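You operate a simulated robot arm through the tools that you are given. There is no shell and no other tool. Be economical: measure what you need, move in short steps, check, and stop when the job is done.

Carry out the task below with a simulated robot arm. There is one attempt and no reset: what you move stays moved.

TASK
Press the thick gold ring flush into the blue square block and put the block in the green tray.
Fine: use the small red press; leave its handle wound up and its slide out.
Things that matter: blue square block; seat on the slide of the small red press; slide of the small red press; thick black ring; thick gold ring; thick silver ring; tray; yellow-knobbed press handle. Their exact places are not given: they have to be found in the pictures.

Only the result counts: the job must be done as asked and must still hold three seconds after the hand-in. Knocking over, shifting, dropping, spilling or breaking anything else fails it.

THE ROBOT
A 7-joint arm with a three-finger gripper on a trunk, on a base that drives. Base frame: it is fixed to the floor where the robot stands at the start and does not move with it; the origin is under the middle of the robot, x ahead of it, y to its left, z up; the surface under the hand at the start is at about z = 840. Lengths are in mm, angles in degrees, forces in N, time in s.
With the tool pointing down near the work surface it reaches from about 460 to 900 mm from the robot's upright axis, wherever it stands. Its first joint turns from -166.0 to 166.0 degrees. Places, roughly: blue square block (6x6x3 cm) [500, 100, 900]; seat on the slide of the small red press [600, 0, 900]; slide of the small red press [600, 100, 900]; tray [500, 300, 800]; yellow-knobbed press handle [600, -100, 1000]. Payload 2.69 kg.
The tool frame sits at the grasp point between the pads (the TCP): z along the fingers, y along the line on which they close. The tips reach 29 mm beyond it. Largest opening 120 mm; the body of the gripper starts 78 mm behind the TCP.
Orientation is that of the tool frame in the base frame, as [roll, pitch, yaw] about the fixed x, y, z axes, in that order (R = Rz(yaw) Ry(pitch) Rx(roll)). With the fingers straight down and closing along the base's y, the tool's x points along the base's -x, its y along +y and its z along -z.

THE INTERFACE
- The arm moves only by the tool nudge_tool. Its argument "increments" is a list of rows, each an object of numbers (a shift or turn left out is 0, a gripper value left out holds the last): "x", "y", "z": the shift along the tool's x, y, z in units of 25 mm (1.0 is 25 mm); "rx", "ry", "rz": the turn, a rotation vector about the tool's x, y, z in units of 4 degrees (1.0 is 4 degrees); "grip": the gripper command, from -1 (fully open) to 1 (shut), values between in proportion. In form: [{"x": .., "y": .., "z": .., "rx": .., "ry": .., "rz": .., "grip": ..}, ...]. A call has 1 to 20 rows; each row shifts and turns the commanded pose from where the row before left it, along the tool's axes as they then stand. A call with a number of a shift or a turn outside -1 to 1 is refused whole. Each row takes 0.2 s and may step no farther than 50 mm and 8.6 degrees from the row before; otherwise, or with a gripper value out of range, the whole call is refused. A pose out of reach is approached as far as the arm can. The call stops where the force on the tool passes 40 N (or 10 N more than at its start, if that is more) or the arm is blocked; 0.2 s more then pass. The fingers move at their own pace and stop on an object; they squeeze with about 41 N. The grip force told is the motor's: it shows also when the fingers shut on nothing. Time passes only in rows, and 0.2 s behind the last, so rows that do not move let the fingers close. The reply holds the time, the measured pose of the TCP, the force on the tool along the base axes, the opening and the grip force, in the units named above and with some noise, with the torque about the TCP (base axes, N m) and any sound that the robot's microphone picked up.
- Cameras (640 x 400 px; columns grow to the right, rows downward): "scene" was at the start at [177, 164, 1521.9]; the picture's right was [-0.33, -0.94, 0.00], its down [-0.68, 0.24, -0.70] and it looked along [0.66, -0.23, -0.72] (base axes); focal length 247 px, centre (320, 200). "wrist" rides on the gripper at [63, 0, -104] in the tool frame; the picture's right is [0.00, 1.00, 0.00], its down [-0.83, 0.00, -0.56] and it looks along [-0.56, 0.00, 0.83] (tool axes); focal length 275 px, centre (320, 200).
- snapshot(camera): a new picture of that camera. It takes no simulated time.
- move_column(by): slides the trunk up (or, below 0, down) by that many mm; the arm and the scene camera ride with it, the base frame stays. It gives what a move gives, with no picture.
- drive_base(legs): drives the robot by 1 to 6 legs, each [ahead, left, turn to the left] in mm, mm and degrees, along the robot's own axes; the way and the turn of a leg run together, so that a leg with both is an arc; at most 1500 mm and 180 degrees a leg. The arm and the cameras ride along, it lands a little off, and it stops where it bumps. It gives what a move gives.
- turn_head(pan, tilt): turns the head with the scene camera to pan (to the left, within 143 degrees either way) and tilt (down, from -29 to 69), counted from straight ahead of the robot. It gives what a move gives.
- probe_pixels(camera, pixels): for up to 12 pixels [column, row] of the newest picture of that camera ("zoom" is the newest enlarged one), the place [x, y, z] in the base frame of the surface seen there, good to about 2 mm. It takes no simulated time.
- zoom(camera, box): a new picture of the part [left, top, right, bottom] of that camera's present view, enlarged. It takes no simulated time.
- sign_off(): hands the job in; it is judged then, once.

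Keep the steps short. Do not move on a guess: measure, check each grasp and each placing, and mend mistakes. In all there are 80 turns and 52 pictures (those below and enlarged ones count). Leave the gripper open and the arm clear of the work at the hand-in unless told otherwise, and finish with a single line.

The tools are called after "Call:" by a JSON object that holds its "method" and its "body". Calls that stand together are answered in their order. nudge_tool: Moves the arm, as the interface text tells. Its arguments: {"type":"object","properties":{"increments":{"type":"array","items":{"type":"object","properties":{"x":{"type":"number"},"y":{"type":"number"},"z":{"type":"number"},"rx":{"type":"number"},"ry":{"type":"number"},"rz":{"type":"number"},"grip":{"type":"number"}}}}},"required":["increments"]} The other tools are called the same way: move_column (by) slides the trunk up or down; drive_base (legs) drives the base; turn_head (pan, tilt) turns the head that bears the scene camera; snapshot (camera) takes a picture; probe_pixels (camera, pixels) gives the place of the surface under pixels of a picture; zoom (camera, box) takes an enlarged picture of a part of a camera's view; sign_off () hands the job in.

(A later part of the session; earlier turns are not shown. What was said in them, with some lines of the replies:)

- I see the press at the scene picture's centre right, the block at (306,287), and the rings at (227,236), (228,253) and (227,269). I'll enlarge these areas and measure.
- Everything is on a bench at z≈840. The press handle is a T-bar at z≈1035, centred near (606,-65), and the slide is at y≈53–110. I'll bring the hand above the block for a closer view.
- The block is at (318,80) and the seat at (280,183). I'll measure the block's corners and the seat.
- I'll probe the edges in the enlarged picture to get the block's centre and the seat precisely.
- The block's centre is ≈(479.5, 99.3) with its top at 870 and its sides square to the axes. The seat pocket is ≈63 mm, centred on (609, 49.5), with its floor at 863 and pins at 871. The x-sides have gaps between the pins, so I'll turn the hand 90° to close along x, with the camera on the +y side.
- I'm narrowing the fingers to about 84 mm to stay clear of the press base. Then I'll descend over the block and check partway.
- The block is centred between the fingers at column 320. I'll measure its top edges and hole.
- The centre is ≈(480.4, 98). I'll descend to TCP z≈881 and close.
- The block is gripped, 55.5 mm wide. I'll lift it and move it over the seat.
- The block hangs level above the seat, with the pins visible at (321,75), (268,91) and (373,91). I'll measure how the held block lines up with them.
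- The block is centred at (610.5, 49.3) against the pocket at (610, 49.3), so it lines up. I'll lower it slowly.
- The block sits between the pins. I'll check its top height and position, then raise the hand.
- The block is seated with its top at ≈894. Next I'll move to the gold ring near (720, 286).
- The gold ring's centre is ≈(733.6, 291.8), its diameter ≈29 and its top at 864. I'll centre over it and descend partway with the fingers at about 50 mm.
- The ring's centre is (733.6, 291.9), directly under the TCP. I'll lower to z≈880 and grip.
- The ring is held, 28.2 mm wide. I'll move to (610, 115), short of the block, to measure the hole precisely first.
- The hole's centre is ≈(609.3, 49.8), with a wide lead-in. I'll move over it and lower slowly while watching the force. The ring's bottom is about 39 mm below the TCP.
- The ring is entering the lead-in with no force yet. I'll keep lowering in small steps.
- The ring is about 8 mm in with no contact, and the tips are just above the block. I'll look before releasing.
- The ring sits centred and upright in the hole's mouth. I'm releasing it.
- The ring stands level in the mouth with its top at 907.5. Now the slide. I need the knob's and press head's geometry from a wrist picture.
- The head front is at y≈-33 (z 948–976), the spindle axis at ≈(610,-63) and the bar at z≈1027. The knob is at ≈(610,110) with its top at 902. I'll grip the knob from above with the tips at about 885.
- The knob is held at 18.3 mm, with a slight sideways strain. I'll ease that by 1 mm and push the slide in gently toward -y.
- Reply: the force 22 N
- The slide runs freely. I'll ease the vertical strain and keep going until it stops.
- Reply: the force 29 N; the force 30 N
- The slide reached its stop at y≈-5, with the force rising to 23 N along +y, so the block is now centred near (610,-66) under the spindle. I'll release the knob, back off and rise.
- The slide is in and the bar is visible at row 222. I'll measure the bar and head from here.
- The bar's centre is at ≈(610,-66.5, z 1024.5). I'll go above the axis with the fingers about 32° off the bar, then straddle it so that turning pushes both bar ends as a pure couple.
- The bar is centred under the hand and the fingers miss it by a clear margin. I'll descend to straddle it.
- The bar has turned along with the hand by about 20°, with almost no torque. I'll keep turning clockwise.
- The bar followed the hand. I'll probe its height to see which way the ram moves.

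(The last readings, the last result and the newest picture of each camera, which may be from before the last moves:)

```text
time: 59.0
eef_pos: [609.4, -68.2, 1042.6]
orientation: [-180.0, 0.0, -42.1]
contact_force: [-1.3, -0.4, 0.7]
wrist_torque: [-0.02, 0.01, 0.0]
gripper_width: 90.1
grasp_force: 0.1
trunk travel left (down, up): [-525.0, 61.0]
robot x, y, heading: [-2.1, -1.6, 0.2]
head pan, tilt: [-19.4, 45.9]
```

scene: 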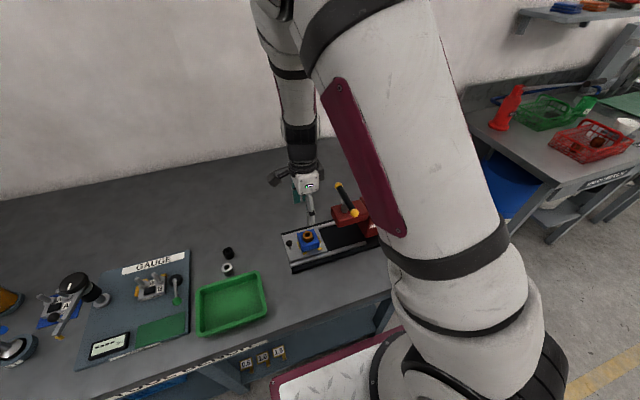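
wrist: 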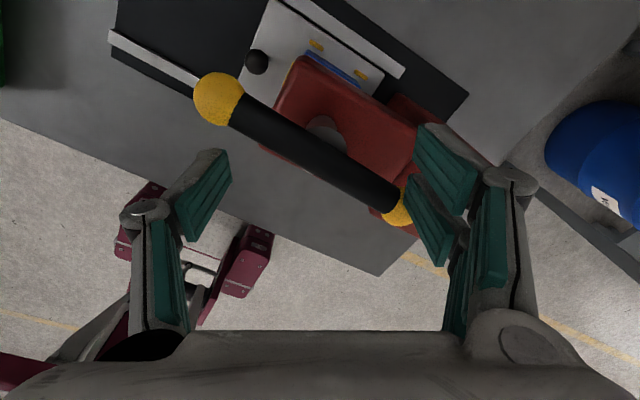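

Clockwise winds it down, about 10 mm for the first 80° or so. My tips may now be too high, so I'll look.

Call:
{"method": "snapshot", "body": {"camera": "wrist"}}

```text
19 pictures are left
```

wrist: 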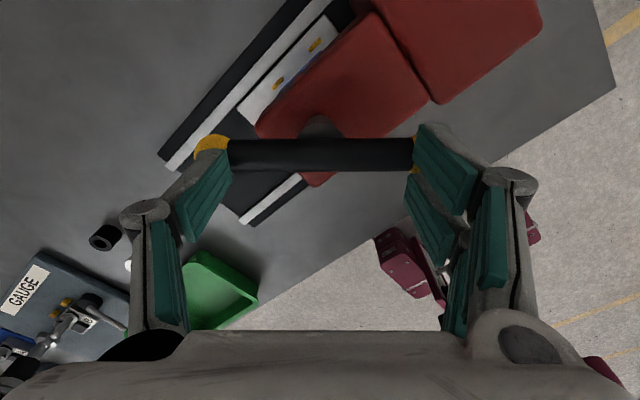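

Call:
{"method": "probe_pixels", "body": {"camera": "wrist", "pixels": [[270, 148], [270, 160], [320, 148], [370, 148], [208, 142], [320, 140], [320, 122]]}}

```text
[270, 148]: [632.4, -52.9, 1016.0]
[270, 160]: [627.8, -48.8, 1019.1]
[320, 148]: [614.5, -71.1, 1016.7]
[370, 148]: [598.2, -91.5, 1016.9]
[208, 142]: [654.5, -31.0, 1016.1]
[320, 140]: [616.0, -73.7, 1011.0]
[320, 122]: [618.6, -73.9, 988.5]
```

The bar has turned about 131° in all, down 14.5 mm (≈0.11 mm/deg), and the fingers have ridden up onto it. I'll lift, wind the hand back to yaw≈170, and then sweep again while lowering with the screw.

Call:
{"method": "nudge_tool", "body": {"increments": [{"z": -1}, {"rz": -1}, {"rz": -1}, {"rz": -1}, {"rz": -1}, {"rz": -1}, {"rz": -1}, {"rz": -1}, {"rz": -1}, {"rz": -1}, {"rz": -1}, {"rz": -1}, {"rz": -1}, {"rz": -1}, {"rz": -1}, {"rz": -1}, {"rz": -1}, {"rz": -1}, {"rz": -1}, {"rz": -1}]}}

Call:
{"method": "nudge_tool", "body": {"increments": [{"rz": -1}, {"rz": -1}, {"rz": -1}, {"rz": -1}, {"rz": -1}, {"rz": -1}, {"rz": -1}, {"rz": -1}, {"rz": -1}, {"rz": -1}, {"rz": -1}, {"rz": -1}, {"rz": -1}, {"rz": -1}, {"rz": -1}, {"rz": -1}, {"rz": -1}, {"rz": -1}, {"rz": -1}, {"rz": -1}]}}

Call:
{"method": "nudge_tool", "body": {"increments": [{"rz": -1}, {"rz": -1}, {"rz": -1}, {"rz": -1}, {"rz": -1}, {"rz": -1}, {"rz": -1}, {"rz": -1}, {"rz": -1}, {"rz": -1}, {"rz": -1}, {"rz": -1}, {"rz": -1}, {"rz": -1}, {}]}}

Call:
{"method": "snapshot", "body": {"camera": "wrist"}}

```text
time: 63.2
eef_pos: [609.3, -66.6, 1069.4]
orientation: [-180.0, 0.0, 34.1]
contact_force: [0.3, 0.8, 0.2]
wrist_torque: [-0.01, -0.01, 0.01]
gripper_width: 89.9
grasp_force: 0.1
trunk travel left (down, up): [-525.0, 61.0]
robot x, y, heading: [-1.0, -3.2, 0.1]
head pan, tilt: [-19.4, 45.9]
```

```text
time: 67.4
eef_pos: [608.7, -65.5, 1067.6]
orientation: [-180.0, 0.0, 114.1]
contact_force: [0.4, 0.5, 0.3]
wrist_torque: [-0.02, 0.0, 0.03]
gripper_width: 89.9
grasp_force: 0.0
trunk travel left (down, up): [-525.0, 61.0]
robot x, y, heading: [2.4, 0.8, 0.2]
head pan, tilt: [-19.4, 45.9]
```

```text
time: 70.6
eef_pos: [609.5, -67.1, 1067.9]
orientation: [180.0, 0.0, 170.0]
contact_force: [-0.3, 0.8, 0.1]
wrist_torque: [0.01, -0.05, -0.04]
gripper_width: 89.9
grasp_force: 0.0
trunk travel left (down, up): [-525.0, 61.0]
robot x, y, heading: [0.8, -2.5, 0.1]
head pan, tilt: [-19.4, 45.9]
```

```text
18 pictures are left
```

wrist: 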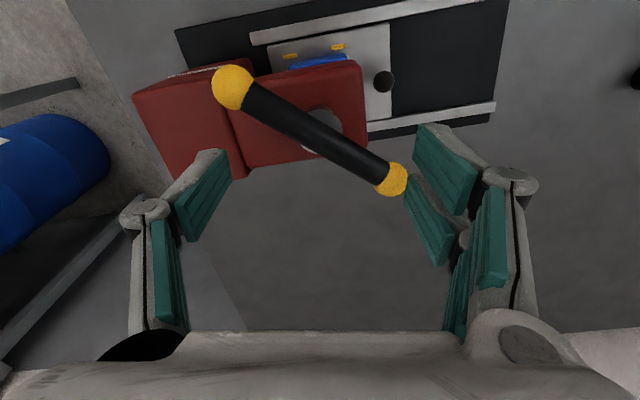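

The geometry is the same as before. I'll lower so the tips sit about 12 mm below the bar's centre, then sweep clockwise while following the screw down.

Call:
{"method": "nudge_tool", "body": {"increments": [{"z": 0.8}, {"z": 0.8}, {"rz": 1}, {"rz": 1}, {"rz": 1}, {"rz": 1, "z": 0.018}, {"rz": 1, "z": 0.018}, {"rz": 1, "z": 0.018}, {"rz": 1, "z": 0.018}, {"rz": 1, "z": 0.018}, {"rz": 1, "z": 0.018}, {"rz": 1, "z": 0.018}, {"rz": 1, "z": 0.018}, {"rz": 1, "z": 0.018}, {"rz": 1, "z": 0.018}, {"rz": 1, "z": 0.018}, {"rz": 1, "z": 0.018}, {"rz": 1, "z": 0.018}, {"rz": 1, "z": 0.018}, {}]}}

Call:
{"method": "snapshot", "body": {"camera": "wrist"}}

```text
time: 74.8
eef_pos: [609.2, -67.7, 1023.1]
orientation: [-180.0, 0.0, 101.8]
contact_force: [0.3, 0.2, 0.4]
wrist_torque: [-0.02, 0.01, 0.02]
gripper_width: 90.1
grasp_force: 0.1
trunk travel left (down, up): [-525.0, 61.0]
robot x, y, heading: [-1.6, -3.6, -0.1]
head pan, tilt: [-19.4, 45.9]
```

```text
17 pictures are left
```

wrist: 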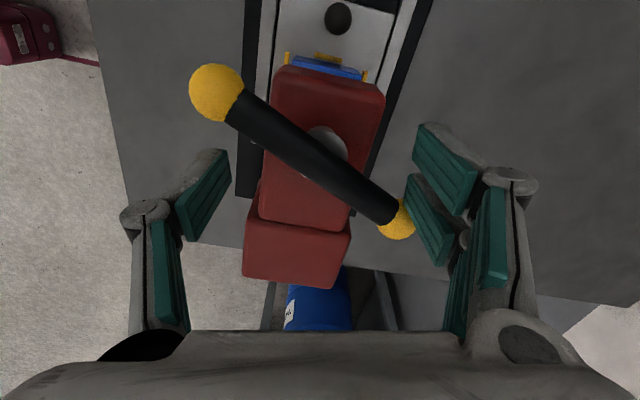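

Call:
{"method": "probe_pixels", "body": {"camera": "wrist", "pixels": [[270, 128], [270, 135], [315, 158], [360, 190], [325, 140]]}}

Call:
{"method": "nudge_tool", "body": {"increments": [{"rz": 1, "z": 0.018}, {"rz": 1, "z": 0.018}, {"rz": 1, "z": 0.018}, {"rz": 1, "z": 0.018}, {"rz": 1, "z": 0.018}, {"rz": 1, "z": 0.018}, {"rz": 1, "z": 0.018}, {"rz": 1, "z": 0.018}, {"rz": 1, "z": 0.018}, {"rz": 1, "z": 0.018}, {"rz": 1, "z": 0.018}, {"rz": 1, "z": 0.018}, {"rz": 1, "z": 0.018}, {"rz": 1, "z": 0.018}, {"rz": 1, "z": 0.018}, {"rz": 1, "z": 0.018}, {}]}}

Call:
{"method": "snapshot", "body": {"camera": "wrist"}}

```text
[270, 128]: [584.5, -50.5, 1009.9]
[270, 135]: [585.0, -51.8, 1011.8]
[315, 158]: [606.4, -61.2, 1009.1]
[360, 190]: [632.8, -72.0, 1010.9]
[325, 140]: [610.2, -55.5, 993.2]
```

```text
time: 78.4
eef_pos: [613.7, -63.3, 1017.7]
orientation: [179.7, 0.0, 42.3]
contact_force: [33.3, 9.3, 9.3]
wrist_torque: [0.38, -0.35, 20.03]
gripper_width: 92.8
grasp_force: 45.2
trunk travel left (down, up): [-525.0, 61.0]
robot x, y, heading: [-1.0, 2.4, 0.1]
head pan, tilt: [-19.4, 45.9]
```

```text
16 pictures are left
```

wrist: 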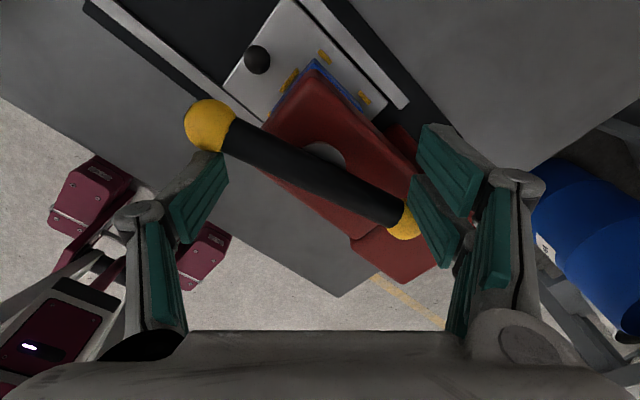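

The torque has jumped to 20 N·m, so the ram is either bottomed or pressing hard. I'll check the bar's angle and height, and look at the block from the scene camera.

Call:
{"method": "probe_pixels", "body": {"camera": "wrist", "pixels": [[260, 143], [260, 150], [315, 175], [360, 195], [208, 125], [330, 160], [300, 110], [318, 70]]}}

Call:
{"method": "zoom", "body": {"camera": "scene", "box": [290, 170, 400, 270]}}

```text
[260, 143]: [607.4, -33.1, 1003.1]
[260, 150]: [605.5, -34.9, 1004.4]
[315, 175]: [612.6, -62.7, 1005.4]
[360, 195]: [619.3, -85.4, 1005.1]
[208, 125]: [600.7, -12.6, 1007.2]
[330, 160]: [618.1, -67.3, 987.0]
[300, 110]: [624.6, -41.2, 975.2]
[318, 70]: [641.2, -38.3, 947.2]
```

```text
4.00 times, centred on (345, 220) of scene
```

zoom: 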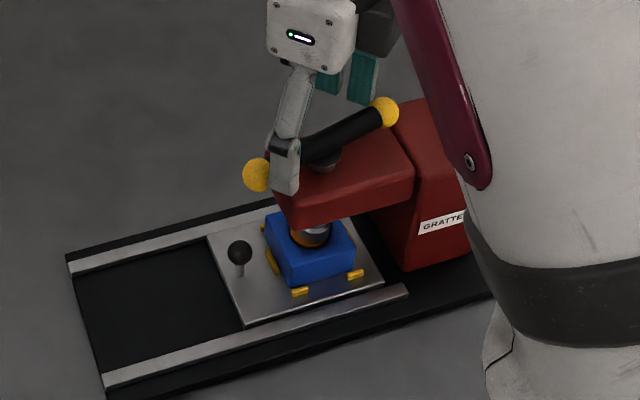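

Call:
{"method": "zoom", "body": {"camera": "scene", "box": [330, 210, 360, 245]}}

Call:
{"method": "probe_pixels", "body": {"camera": "zoom", "pixels": [[320, 200], [250, 200], [300, 120], [350, 120], [300, 160], [300, 220]]}}

```text
11.43 times, centred on (345, 228) of scene
```

zoom: 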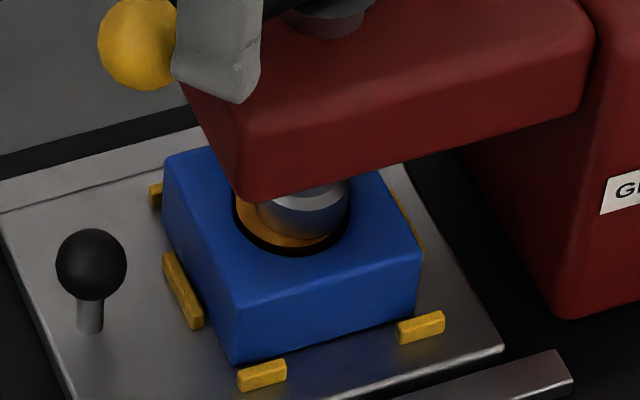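

```text
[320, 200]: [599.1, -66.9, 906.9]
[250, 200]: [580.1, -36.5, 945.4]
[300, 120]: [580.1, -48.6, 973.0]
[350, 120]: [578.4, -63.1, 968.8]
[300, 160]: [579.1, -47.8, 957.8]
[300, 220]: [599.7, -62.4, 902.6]
```

Call:
{"method": "probe_pixels", "body": {"camera": "zoom", "pixels": [[245, 212], [255, 232], [275, 238], [300, 241], [325, 238], [310, 246], [215, 200], [300, 270], [380, 200], [345, 190], [290, 215]]}}

```text
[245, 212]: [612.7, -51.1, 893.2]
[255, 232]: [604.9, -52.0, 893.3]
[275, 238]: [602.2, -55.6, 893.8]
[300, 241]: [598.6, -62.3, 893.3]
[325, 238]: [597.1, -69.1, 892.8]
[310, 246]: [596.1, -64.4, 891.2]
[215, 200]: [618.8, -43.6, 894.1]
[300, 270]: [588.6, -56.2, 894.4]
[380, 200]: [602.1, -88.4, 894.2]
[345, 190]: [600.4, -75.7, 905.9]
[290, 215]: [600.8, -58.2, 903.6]
```

The ring's top (893.3) is level with the block's top (894.2), so it is flush and the ram has bottomed. Next I unwind: ease off, lift, and set the fingers on the other side of the bar at yaw≈-18.

Call:
{"method": "nudge_tool", "body": {"increments": [{"rz": -1}, {"rz": -1}, {"z": -0.8}, {"z": -0.6}, {"rz": 1}, {"rz": 1}, {"rz": 1}, {"rz": 1}, {"rz": 1}, {"rz": 1}, {"rz": 1}, {"rz": 1}, {"rz": 1}, {"rz": 1}, {"rz": 1}, {"rz": 1}, {"rz": 1}, {"rz": 1}, {"rz": 1}, {"rz": 1}]}}

Call:
{"method": "snapshot", "body": {"camera": "wrist"}}

```text
time: 79.0
eef_pos: [614.0, -62.8, 1018.4]
orientation: [179.8, -0.6, 44.7]
contact_force: [2.3, 5.1, -2.0]
wrist_torque: [-0.06, -0.14, 0.99]
gripper_width: 90.5
grasp_force: 0.3
trunk travel left (down, up): [-525.0, 61.0]
robot x, y, heading: [1.3, 4.0, 0.0]
head pan, tilt: [-19.4, 45.9]
stopped in row 2: the force on the tool passed its limit at 48 N (the readings are from after the stop); the commanded pose is now the measured one
```

```text
13 pictures are left
```

wrist: 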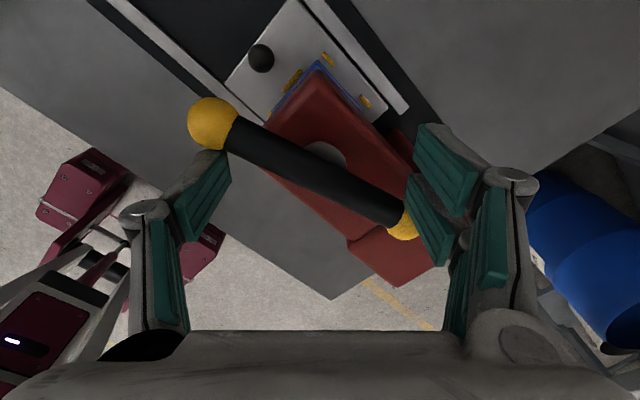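

The strain is released, with small leftover loads. I'll lift now, recentre by about 5 mm and turn to the other side.

Call:
{"method": "nudge_tool", "body": {"increments": [{"rz": -0.5}, {"z": -0.8}, {"z": -0.6, "x": -0.21, "y": -0.015}, {"rz": 1}, {"rz": 1}, {"rz": 1}, {"rz": 1}, {"rz": 1}, {"rz": 1}, {"rz": 1}, {"rz": 1}, {"rz": 1}, {"rz": 1}, {"rz": 1}, {"rz": 1}, {"rz": 1}, {"rz": 1}, {"rz": 1}, {"rz": 1}, {}]}}

Call:
{"method": "snapshot", "body": {"camera": "wrist"}}

```text
time: 83.2
eef_pos: [611.0, -67.9, 1051.8]
orientation: [-179.4, -0.3, -17.6]
contact_force: [1.4, 0.5, -0.3]
wrist_torque: [-0.01, -0.01, 0.02]
gripper_width: 89.7
grasp_force: 0.0
trunk travel left (down, up): [-525.0, 61.0]
robot x, y, heading: [-1.5, 0.1, -0.0]
head pan, tilt: [-19.4, 45.9]
```

```text
12 pictures are left
```

wrist: 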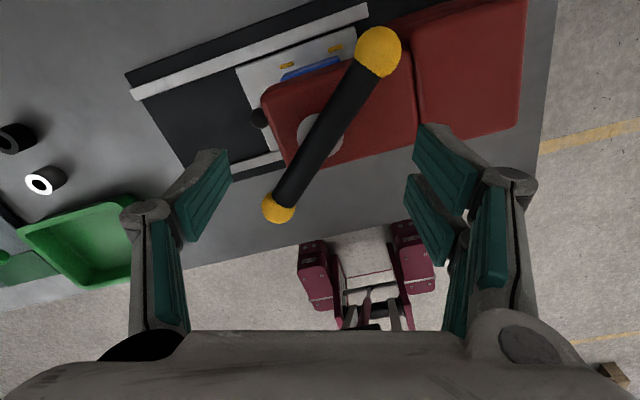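

There is clear space on this side. I'll lower to about z 1014 (tips 985, above the head's 976) and sweep counter-clockwise while rising with the screw.

Call:
{"method": "nudge_tool", "body": {"increments": [{"z": 0.8}, {"z": 0.7}, {"rz": -1}, {"rz": -1}, {"rz": -1}, {"rz": -1}, {"rz": -1}, {"rz": -1}, {"rz": -1}, {"rz": -1}, {"rz": -1}, {"rz": -1, "z": -0.018}, {"rz": -1, "z": -0.018}, {"rz": -1, "z": -0.018}, {"rz": -1, "z": -0.018}, {"rz": -1, "z": -0.018}, {"rz": -1, "z": -0.018}, {"rz": -1, "z": -0.018}, {"rz": -1, "z": -0.018}, {}]}}

Call:
{"method": "nudge_tool", "body": {"increments": [{"rz": -1, "z": -0.018}, {"rz": -1, "z": -0.018}, {"rz": -1, "z": -0.018}, {"rz": -1, "z": -0.018}, {"rz": -1, "z": -0.018}, {"rz": -1, "z": -0.018}, {"rz": -1, "z": -0.018}, {"rz": -1, "z": -0.018}, {"rz": -1, "z": -0.018}, {"rz": -1, "z": -0.018}, {"rz": -1, "z": -0.018}, {"rz": -1, "z": -0.018}, {"rz": -1, "z": -0.018}, {"rz": -1, "z": -0.018}, {"rz": -1, "z": -0.018}, {"rz": -1, "z": -0.018}, {"rz": -1, "z": -0.018}, {"rz": -1, "z": -0.018}, {}]}}

Call:
{"method": "nudge_tool", "body": {"increments": [{"rz": -1, "z": -0.018}, {"rz": -1, "z": -0.018}, {"rz": -1, "z": -0.018}, {"rz": -1, "z": -0.018}, {"rz": -1, "z": -0.018}, {"rz": -1, "z": -0.018}, {"rz": -1, "z": -0.018}, {"rz": -1, "z": -0.018}, {"rz": -1, "z": -0.018}, {"rz": -1, "z": -0.018}, {"rz": -1, "z": -0.018}, {"rz": -1, "z": -0.018}, {"rz": -1, "z": -0.018}, {"rz": -1, "z": -0.018}, {}]}}

Call:
{"method": "snapshot", "body": {"camera": "wrist"}}

```text
time: 87.4
eef_pos: [609.5, -68.0, 1018.4]
orientation: [179.9, -0.6, 50.7]
contact_force: [-1.6, -0.8, 0.6]
wrist_torque: [-0.04, 0.02, -0.02]
gripper_width: 89.8
grasp_force: 0.1
trunk travel left (down, up): [-525.0, 61.0]
robot x, y, heading: [2.1, -1.3, -0.1]
head pan, tilt: [-19.4, 45.9]
```

```text
time: 91.4
eef_pos: [610.2, -68.2, 1027.6]
orientation: [179.4, 0.1, 122.6]
contact_force: [0.2, -0.4, -0.6]
wrist_torque: [0.03, 0.0, -0.08]
gripper_width: 90.1
grasp_force: 0.5
trunk travel left (down, up): [-525.0, 61.0]
robot x, y, heading: [-4.5, 0.3, 0.1]
head pan, tilt: [-19.4, 45.9]
```

```text
time: 94.6
eef_pos: [609.9, -67.8, 1033.0]
orientation: [179.5, 0.5, 178.5]
contact_force: [1.0, 0.4, 0.1]
wrist_torque: [-0.02, -0.01, -0.02]
gripper_width: 89.8
grasp_force: 0.0
trunk travel left (down, up): [-525.0, 61.0]
robot x, y, heading: [-1.2, -0.7, 0.2]
head pan, tilt: [-19.4, 45.9]
```

```text
11 pictures are left
```

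wrist: 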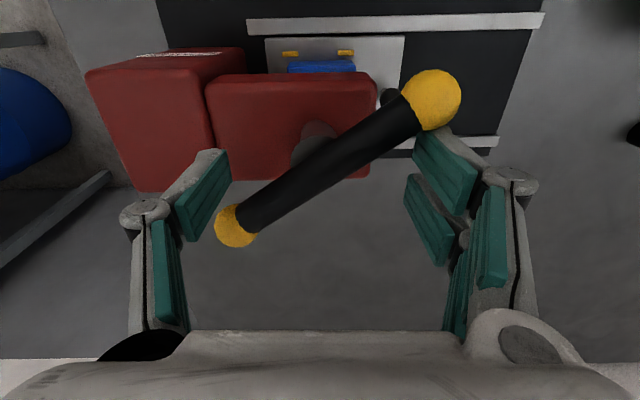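

Call:
{"method": "probe_pixels", "body": {"camera": "wrist", "pixels": [[280, 195], [380, 132], [330, 165], [435, 95], [235, 222]]}}

Call:
{"method": "nudge_tool", "body": {"increments": [{"rz": -1, "z": -0.018}, {"rz": -1, "z": -0.018}, {"rz": -1, "z": -0.018}, {"rz": -1, "z": -0.018}, {"rz": -1, "z": -0.018}, {"rz": -1, "z": -0.018}, {"rz": -1, "z": -0.018}, {"rz": -1, "z": -0.018}, {}]}}

```text
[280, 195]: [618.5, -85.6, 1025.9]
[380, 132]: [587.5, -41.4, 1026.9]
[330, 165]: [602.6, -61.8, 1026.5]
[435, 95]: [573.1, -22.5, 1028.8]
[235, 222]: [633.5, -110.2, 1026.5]
```

```text
time: 96.6
eef_pos: [609.8, -68.4, 1035.2]
orientation: [179.9, 0.7, -149.4]
contact_force: [1.5, 0.4, 0.1]
wrist_torque: [0.0, 0.05, -0.02]
gripper_width: 89.9
grasp_force: 0.1
trunk travel left (down, up): [-525.0, 61.0]
robot x, y, heading: [4.0, 3.0, 0.2]
head pan, tilt: [-19.4, 45.9]
```

About 25° remain before the bar is back to its starting angle. I'll continue and watch for the stop.

Call:
{"method": "nudge_tool", "body": {"increments": [{"rz": -1, "z": -0.018}, {"rz": -1, "z": -0.018}, {"rz": -1, "z": -0.018}, {"rz": -1, "z": -0.018}, {"rz": -0.5}, {"rz": -0.5}, {}]}}

Call:
{"method": "snapshot", "body": {"camera": "wrist"}}

```text
time: 98.2
eef_pos: [609.3, -68.3, 1035.8]
orientation: [-179.8, 0.6, -129.4]
contact_force: [1.6, 1.8, 0.0]
wrist_torque: [0.0, 0.04, -0.1]
gripper_width: 90.2
grasp_force: 0.4
trunk travel left (down, up): [-525.0, 61.0]
robot x, y, heading: [-3.6, 0.2, -0.1]
head pan, tilt: [-19.4, 45.9]
```

```text
10 pictures are left
```

wrist: 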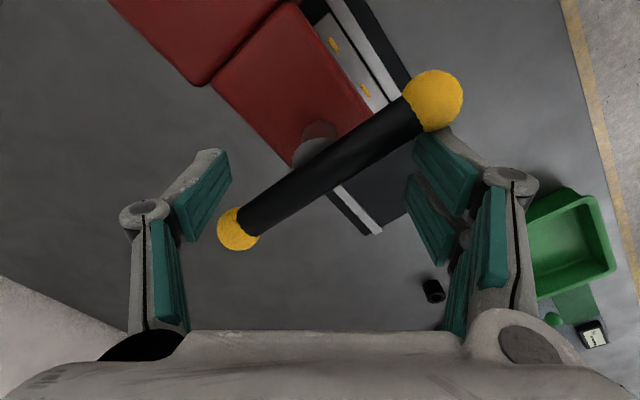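

Call:
{"method": "probe_pixels", "body": {"camera": "wrist", "pixels": [[280, 195], [380, 132], [330, 165], [435, 95]]}}

Call:
{"method": "nudge_tool", "body": {"increments": [{"rz": -0.5}, {"rz": -0.5}, {}]}}

```text
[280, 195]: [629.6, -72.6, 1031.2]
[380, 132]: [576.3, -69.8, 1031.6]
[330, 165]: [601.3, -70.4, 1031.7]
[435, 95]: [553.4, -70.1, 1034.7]
```

```text
time: 99.0
eef_pos: [608.8, -67.0, 1037.0]
orientation: [-179.8, 0.6, -125.5]
contact_force: [4.3, 12.1, -2.9]
wrist_torque: [0.1, -0.25, -0.67]
gripper_width: 90.8
grasp_force: 1.2
trunk travel left (down, up): [-525.0, 61.0]
robot x, y, heading: [1.5, 0.9, -0.1]
head pan, tilt: [-19.4, 45.9]
```

The bar is back at its starting angle with its top at ≈1032–1034, and the torque shows the stop, so the handle is wound up. I'll ease back, lift and turn the hand back to yaw 90.

Call:
{"method": "nudge_tool", "body": {"increments": [{"rz": 1}, {"z": -1}, {"z": -1}, {"z": -1}, {"rz": 1}, {"rz": 1}, {"rz": 1}, {"rz": 1}, {"rz": 1}, {"rz": 1}, {"rz": 1}, {"rz": 1}, {"rz": 1}, {"rz": 1}, {"rz": 1}, {"rz": 1}, {"rz": 1}, {"rz": 1}, {"rz": 1}, {"rz": 1}]}}

Call:
{"method": "nudge_tool", "body": {"increments": [{"rz": 1}, {"rz": 1}, {"rz": 1}, {"rz": 1}, {"rz": 1}, {"rz": 1}, {"rz": 1}, {"rz": 1}, {"rz": 1}, {"rz": 1}, {"rz": 1}, {"rz": 1}, {"rz": 1}, {"rz": 1}, {"rz": 1}, {"rz": 1}, {"rz": 1}, {"rz": 1}, {"rz": 1}, {}]}}

```text
time: 103.2
eef_pos: [609.3, -68.5, 1111.8]
orientation: [179.5, 0.3, 166.5]
contact_force: [0.2, 0.2, -0.9]
wrist_torque: [0.02, 0.02, 0.0]
gripper_width: 90.2
grasp_force: 0.2
trunk travel left (down, up): [-525.0, 61.0]
robot x, y, heading: [-1.8, 0.1, 0.0]
head pan, tilt: [-19.4, 45.9]
```

```text
time: 107.4
eef_pos: [608.5, -68.6, 1111.7]
orientation: [179.5, -0.4, 90.6]
contact_force: [0.1, -1.0, -0.9]
wrist_torque: [0.0, -0.02, 0.0]
gripper_width: 89.9
grasp_force: 0.1
trunk travel left (down, up): [-525.0, 61.0]
robot x, y, heading: [0.6, -2.8, -0.2]
head pan, tilt: [-19.4, 45.9]
```

I'll fix the small tilt, move clear to y≈30, narrow the fingers, descend and slide over the knob at (609.5,-4).

Call:
{"method": "nudge_tool", "body": {"increments": [{"x": 1, "rx": 0.12, "ry": -0.1, "rz": 0.15}, {"x": 1}, {"x": 1, "grip": 0.3}, {"x": 0.94, "y": 0.04}, {"z": 1}, {"z": 1}, {"z": 1}, {"z": 1}, {"z": 1}, {"z": 1}, {"z": 1}, {"z": 0.8}, {}]}}

Call:
{"method": "snapshot", "body": {"camera": "wrist"}}

```text
time: 110.2
eef_pos: [610.1, 28.9, 916.2]
orientation: [180.0, 0.0, 89.9]
contact_force: [0.6, 0.2, -0.5]
wrist_torque: [0.02, -0.01, -0.04]
gripper_width: 41.9
grasp_force: 0.0
trunk travel left (down, up): [-525.0, 61.0]
robot x, y, heading: [-1.3, 2.9, -0.2]
head pan, tilt: [-19.4, 45.9]
```

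```text
9 pictures are left
```

wrist: 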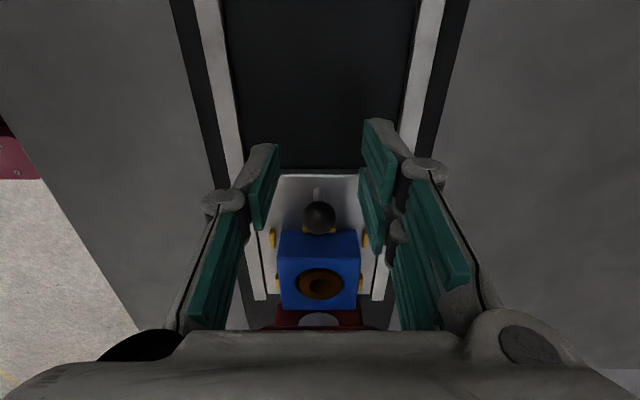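

The knob at (320,217) lies on the centre line and the ring looks flush. I'll slide onto the knob and grip it.

Call:
{"method": "nudge_tool", "body": {"increments": [{"x": -0.5, "z": 0.12}, {"x": -0.5}, {"x": -0.3, "y": -0.03}, {}, {"grip": 1}, {"grip": 1}, {"grip": 1}, {}]}}

```text
time: 112.0
eef_pos: [608.8, -2.8, 912.4]
orientation: [179.9, 0.2, 89.9]
contact_force: [4.8, -1.2, 1.5]
wrist_torque: [-0.02, -0.11, 0.02]
gripper_width: 19.1
grasp_force: 44.1
trunk travel left (down, up): [-525.0, 61.0]
robot x, y, heading: [0.9, -1.1, 0.1]
head pan, tilt: [-19.4, 45.9]
```

The knob is held. I'll draw the slide out toward +y.

Call:
{"method": "nudge_tool", "body": {"increments": [{"x": 0.1}, {"x": 0.2}, {"x": 0.3}, {"x": 0.3}, {"x": 0.3}, {"x": 0.3}, {"x": 0.3}, {"x": 0.3}, {}]}}

Call:
{"method": "nudge_tool", "body": {"increments": [{"x": 0.1}, {"x": 0.2}, {"x": 0.3}, {"x": 0.3}, {"x": 0.3}, {"x": 0.3}, {"x": 0.3}, {"x": 0.2}, {}]}}

```text
time: 114.0
eef_pos: [609.1, 49.9, 913.3]
orientation: [-179.9, -0.1, 89.9]
contact_force: [7.7, 0.7, -4.1]
wrist_torque: [0.01, -0.14, 0.0]
gripper_width: 18.7
grasp_force: 44.1
trunk travel left (down, up): [-525.0, 61.0]
robot x, y, heading: [1.9, -1.1, 0.1]
head pan, tilt: [-19.4, 45.9]
```

```text
time: 116.0
eef_pos: [609.5, 98.6, 913.4]
orientation: [-180.0, 0.0, 90.0]
contact_force: [6.4, 0.5, 2.1]
wrist_torque: [-0.08, -0.13, 0.05]
gripper_width: 19.1
grasp_force: 43.9
trunk travel left (down, up): [-525.0, 61.0]
robot x, y, heading: [0.0, -0.3, -0.1]
head pan, tilt: [-19.4, 45.9]
```

Now gently to the outer stop at about y 111.

Call:
{"method": "nudge_tool", "body": {"increments": [{"x": 0.15}, {"x": 0.15}, {"x": 0.1}, {"x": 0.06}, {"x": 0.05}, {"x": 0.04}, {}]}}

```text
time: 117.6
eef_pos: [608.1, 113.0, 913.5]
orientation: [179.9, 0.1, 89.9]
contact_force: [4.5, -9.8, 6.6]
wrist_torque: [-0.37, -0.1, -0.06]
gripper_width: 19.3
grasp_force: 43.7
trunk travel left (down, up): [-525.0, 61.0]
robot x, y, heading: [1.4, -4.5, -0.1]
head pan, tilt: [-19.4, 45.9]
```

The outer stop is reached, with -10 N along y. I'll release, rise and look at the block.

Call:
{"method": "nudge_tool", "body": {"increments": [{"x": -0.02}, {"grip": 0.3}, {}, {"z": -1}, {"z": -1}, {"z": -1}, {"z": -1, "grip": -0.3}, {"x": -1}, {"x": -1}, {"x": -0.5}, {}]}}

Call:
{"method": "zoom", "body": {"camera": "wrist", "box": [240, 20, 400, 170]}}

Call:
{"method": "probe_pixels", "body": {"camera": "zoom", "pixels": [[320, 240], [275, 200], [365, 200], [320, 165], [320, 120], [240, 200], [400, 200], [320, 270], [320, 230], [285, 240], [355, 240], [320, 205]]}}

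```text
time: 120.0
eef_pos: [608.6, 50.7, 1013.2]
orientation: [-179.9, 0.1, 89.9]
contact_force: [0.8, 0.0, -0.5]
wrist_torque: [-0.01, 0.01, 0.01]
gripper_width: 77.8
grasp_force: 0.0
trunk travel left (down, up): [-525.0, 61.0]
robot x, y, heading: [-1.7, 1.7, 0.2]
head pan, tilt: [-19.4, 45.9]
```

```text
2.67 times, centred on (320, 95) of wrist
```

zoom: 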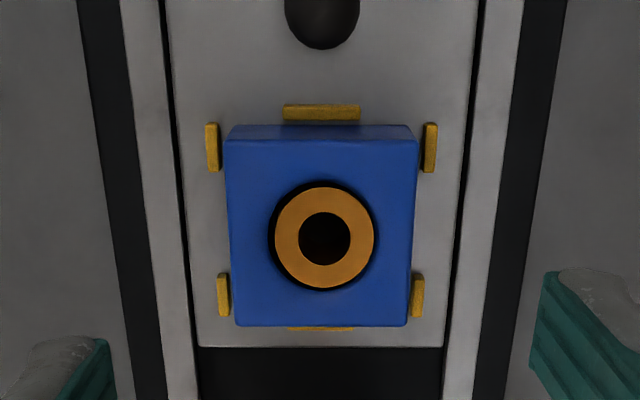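

```text
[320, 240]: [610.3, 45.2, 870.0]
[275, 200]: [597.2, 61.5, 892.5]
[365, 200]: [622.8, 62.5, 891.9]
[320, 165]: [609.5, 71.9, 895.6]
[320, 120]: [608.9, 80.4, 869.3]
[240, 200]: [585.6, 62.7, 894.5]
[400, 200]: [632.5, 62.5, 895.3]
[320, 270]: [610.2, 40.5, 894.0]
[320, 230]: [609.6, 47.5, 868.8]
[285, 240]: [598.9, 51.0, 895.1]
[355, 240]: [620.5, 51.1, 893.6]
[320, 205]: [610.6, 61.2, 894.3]
```

The ring's top (894.3) is level with the block's top (894–895), so it is flush. I'll grip the block with closing along x at z≈906 and lift it.

Call:
{"method": "nudge_tool", "body": {"increments": [{"z": 1, "y": 0.03}, {"z": 1}, {"z": 1}, {"z": 0.8}, {"z": 0.48}, {}, {"grip": 1}, {"grip": 1}, {"grip": 1}, {}]}}

Call:
{"method": "nudge_tool", "body": {"increments": [{"z": -0.3}, {"z": -0.7}, {"z": -1}, {"z": -1}, {"z": -1}, {}]}}

Call:
{"method": "snapshot", "body": {"camera": "scene"}}

Call:
{"method": "probe_pixels", "body": {"camera": "scene", "pixels": [[200, 293], [210, 334], [262, 274], [266, 310], [230, 303], [215, 310], [245, 295], [306, 240]]}}

```text
time: 122.2
eef_pos: [609.4, 50.5, 906.7]
orientation: [179.9, 0.0, 89.9]
contact_force: [0.4, -0.6, 0.6]
wrist_torque: [0.01, -0.04, -0.01]
gripper_width: 55.6
grasp_force: 41.5
trunk travel left (down, up): [-525.0, 61.0]
robot x, y, heading: [-2.0, -5.8, 0.2]
head pan, tilt: [-19.4, 45.9]
```

```text
time: 123.6
eef_pos: [609.0, 49.6, 1006.4]
orientation: [179.9, 0.0, 90.0]
contact_force: [-0.6, -0.4, -3.5]
wrist_torque: [0.02, 0.0, 0.02]
gripper_width: 56.0
grasp_force: 40.5
trunk travel left (down, up): [-525.0, 61.0]
robot x, y, heading: [0.8, 1.7, 0.2]
head pan, tilt: [-19.4, 45.9]
```

```text
7 pictures are left
```

scene: 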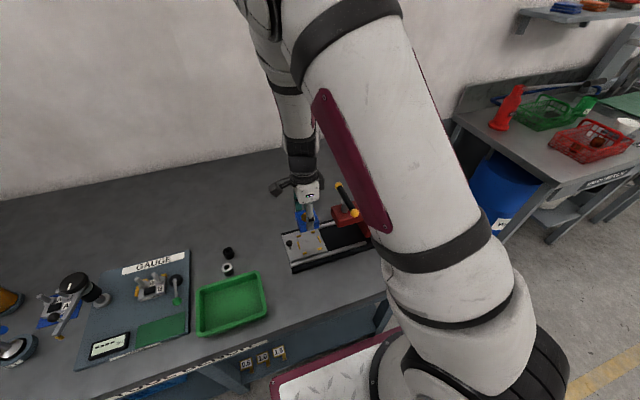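

```text
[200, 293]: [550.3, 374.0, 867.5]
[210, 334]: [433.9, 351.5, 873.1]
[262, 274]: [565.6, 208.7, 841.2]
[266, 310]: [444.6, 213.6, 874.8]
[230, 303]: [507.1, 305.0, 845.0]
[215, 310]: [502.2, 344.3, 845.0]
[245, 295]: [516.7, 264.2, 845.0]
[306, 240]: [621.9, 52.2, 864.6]
```

The block is held with the ring inside. The tray floor is at z≈845, centred near (505, 296). I'll carry the block over it.

Call:
{"method": "nudge_tool", "body": {"increments": [{"x": 0.98, "y": -0.416}, {"x": 0.98, "y": -0.416}, {"x": 0.98, "y": -0.416}, {"x": 0.98, "y": -0.416}, {"x": 0.98, "y": -0.416}, {"x": 0.98, "y": -0.416}, {"x": 0.98, "y": -0.416}, {"x": 0.98, "y": -0.416}, {"x": 0.98, "y": -0.416}, {"x": 0.98, "y": -0.416}, {}]}}

Call:
{"method": "snapshot", "body": {"camera": "wrist"}}

Call:
{"method": "probe_pixels", "body": {"camera": "wrist", "pixels": [[320, 40], [250, 150], [400, 150], [320, 230], [320, 60], [230, 100], [410, 100], [320, 250], [320, 165]]}}

```text
time: 126.0
eef_pos: [505.3, 296.9, 1006.5]
orientation: [-180.0, 0.1, 89.9]
contact_force: [-1.4, 0.0, -3.6]
wrist_torque: [0.02, 0.01, -0.01]
gripper_width: 55.7
grasp_force: 40.8
trunk travel left (down, up): [-525.0, 61.0]
robot x, y, heading: [-1.2, 1.2, -0.1]
head pan, tilt: [-19.4, 45.9]
```

```text
6 pictures are left
```

wrist: 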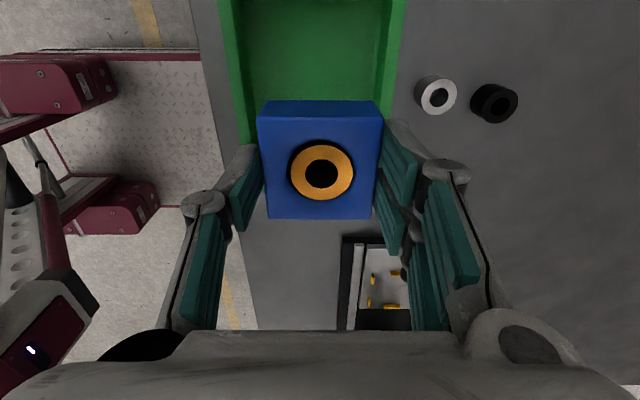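

```text
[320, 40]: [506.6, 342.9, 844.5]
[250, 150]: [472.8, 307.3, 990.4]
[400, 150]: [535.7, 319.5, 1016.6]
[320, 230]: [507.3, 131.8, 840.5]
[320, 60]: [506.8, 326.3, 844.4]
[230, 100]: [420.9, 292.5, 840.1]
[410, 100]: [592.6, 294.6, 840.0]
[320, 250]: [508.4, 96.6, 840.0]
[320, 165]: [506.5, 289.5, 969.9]
```

The tray centre is about 7 mm farther toward -x. I'll shift and lower, slowly at the end.

Call:
{"method": "nudge_tool", "body": {"increments": [{"y": -0.28, "z": 0.8}, {"z": 1}, {"z": 1}, {"z": 1}, {"z": 0.5}, {"z": 0.2}, {"z": 0.1}, {"z": 0.06}, {}]}}

```text
time: 128.0
eef_pos: [498.9, 295.9, 889.1]
orientation: [-179.9, 0.0, 89.9]
contact_force: [-0.3, 0.0, -2.8]
wrist_torque: [0.03, 0.01, 0.01]
gripper_width: 55.9
grasp_force: 40.7
trunk travel left (down, up): [-525.0, 61.0]
robot x, y, heading: [0.8, -0.5, -0.1]
head pan, tilt: [-19.4, 45.9]
```

Call:
{"method": "nudge_tool", "body": {"increments": [{"z": 0.04}, {"z": 0.04}, {}]}}

```text
time: 128.8
eef_pos: [498.8, 295.3, 886.3]
orientation: [179.9, 0.1, 90.1]
contact_force: [0.3, -0.3, -2.5]
wrist_torque: [0.04, 0.0, 0.0]
gripper_width: 55.6
grasp_force: 40.6
trunk travel left (down, up): [-525.0, 61.0]
robot x, y, heading: [1.1, 0.5, 0.0]
head pan, tilt: [-19.4, 45.9]
```

Call:
{"method": "nudge_tool", "body": {"increments": [{"z": 0.02}, {"z": 0.02}, {}]}}

```text
time: 129.6
eef_pos: [498.8, 296.5, 885.8]
orientation: [180.0, 0.0, 89.9]
contact_force: [-0.3, 0.0, -3.0]
wrist_torque: [-0.02, 0.01, 0.03]
gripper_width: 55.8
grasp_force: 41.0
trunk travel left (down, up): [-525.0, 61.0]
robot x, y, heading: [-1.7, -1.7, -0.0]
head pan, tilt: [-19.4, 45.9]
```

Call:
{"method": "nudge_tool", "body": {"increments": [{"z": 0.03}, {"z": 0.03}, {}]}}

```text
time: 130.4
eef_pos: [499.9, 296.4, 887.2]
orientation: [179.9, 0.0, 89.8]
contact_force: [-0.1, -0.7, 23.1]
wrist_torque: [-0.62, 0.13, -0.01]
gripper_width: 55.8
grasp_force: 41.3
trunk travel left (down, up): [-525.0, 61.0]
robot x, y, heading: [-1.8, -0.0, 0.1]
head pan, tilt: [-19.4, 45.9]
```

The floor is touched at 23 N. I'll ease up a hair, open, and rise.

Call:
{"method": "nudge_tool", "body": {"increments": [{"z": -0.03}, {"grip": -0.2}, {}, {}, {"z": -0.5}, {"z": -1}, {"z": -1}, {"z": -1}, {"z": -1}, {"z": -1}, {"z": -1}, {}]}}

Call:
{"method": "snapshot", "body": {"camera": "wrist"}}

Call:
{"method": "snapshot", "body": {"camera": "scene"}}

Call:
{"method": "probe_pixels", "body": {"camera": "scene", "pixels": [[292, 244], [346, 186], [307, 240]]}}

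```text
time: 133.0
eef_pos: [498.9, 295.8, 1048.2]
orientation: [-180.0, 0.1, 89.9]
contact_force: [0.2, 0.0, -0.4]
wrist_torque: [-0.01, 0.03, -0.01]
gripper_width: 72.0
grasp_force: 0.0
trunk travel left (down, up): [-525.0, 61.0]
robot x, y, heading: [2.7, -2.3, 0.0]
head pan, tilt: [-19.4, 45.9]
```

```text
5 pictures are left
```

wrist: 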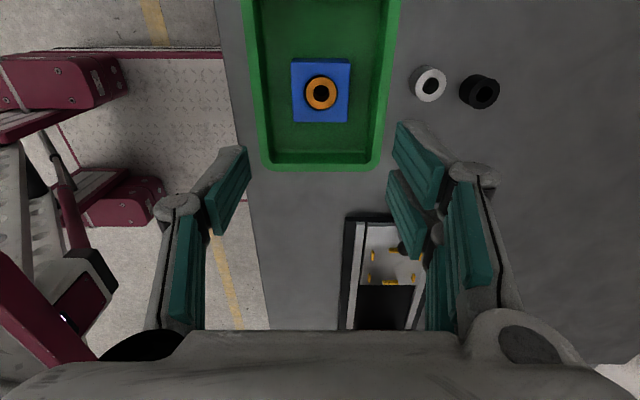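

```text
4 pictures are left
```

scene: 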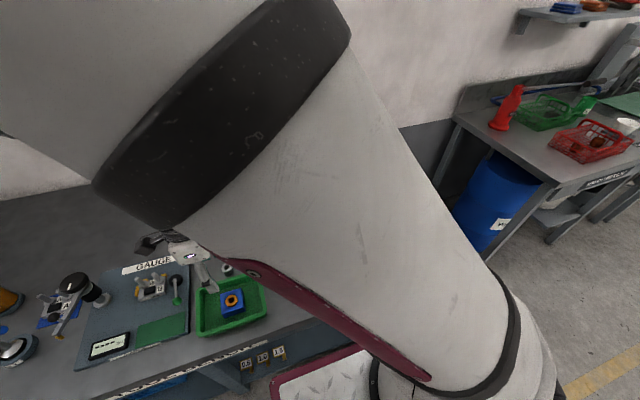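

```text
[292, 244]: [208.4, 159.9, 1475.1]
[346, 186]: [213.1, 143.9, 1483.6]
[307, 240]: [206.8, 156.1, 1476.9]
```

The block lies in the tray with the ring inside. I'll check the heights once more in the wrist picture and move the hand a little higher.

Call:
{"method": "probe_pixels", "body": {"camera": "wrist", "pixels": [[310, 94], [333, 94], [321, 79], [321, 107], [298, 70], [343, 116], [298, 116], [343, 68], [405, 248]]}}

Call:
{"method": "nudge_tool", "body": {"increments": [{"z": -1, "grip": -1}, {"z": -1}, {"z": -1}, {"z": -1}, {"z": -1}, {}]}}

```text
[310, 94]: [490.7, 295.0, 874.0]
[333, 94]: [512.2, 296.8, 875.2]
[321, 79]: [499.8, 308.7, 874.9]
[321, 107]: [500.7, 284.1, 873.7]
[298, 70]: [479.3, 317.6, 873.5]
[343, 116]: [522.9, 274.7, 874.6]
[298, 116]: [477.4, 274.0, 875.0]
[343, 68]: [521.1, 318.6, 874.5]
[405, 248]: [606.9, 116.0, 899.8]
```

```text
time: 134.4
eef_pos: [498.0, 294.9, 1170.8]
orientation: [-179.9, 0.4, 89.9]
contact_force: [-0.7, -0.1, -0.2]
wrist_torque: [-0.04, 0.03, 0.02]
gripper_width: 120.0
grasp_force: 0.1
trunk travel left (down, up): [-525.0, 61.0]
robot x, y, heading: [0.4, -0.0, -0.1]
head pan, tilt: [-19.4, 45.9]
```

The ring and block tops are level at 874–875, so the ring is flush. The block is flat in the tray, the slide is out, the handle is wound up, and the hand is open and clear. I'm handing in.

Call:
{"method": "sign_off", "body": {}}

```text
The job is handed in.
```

The gold ring is pressed flush into the blue block, the block lies in the green tray, and the red press is left with its handle wound up and its slide out.
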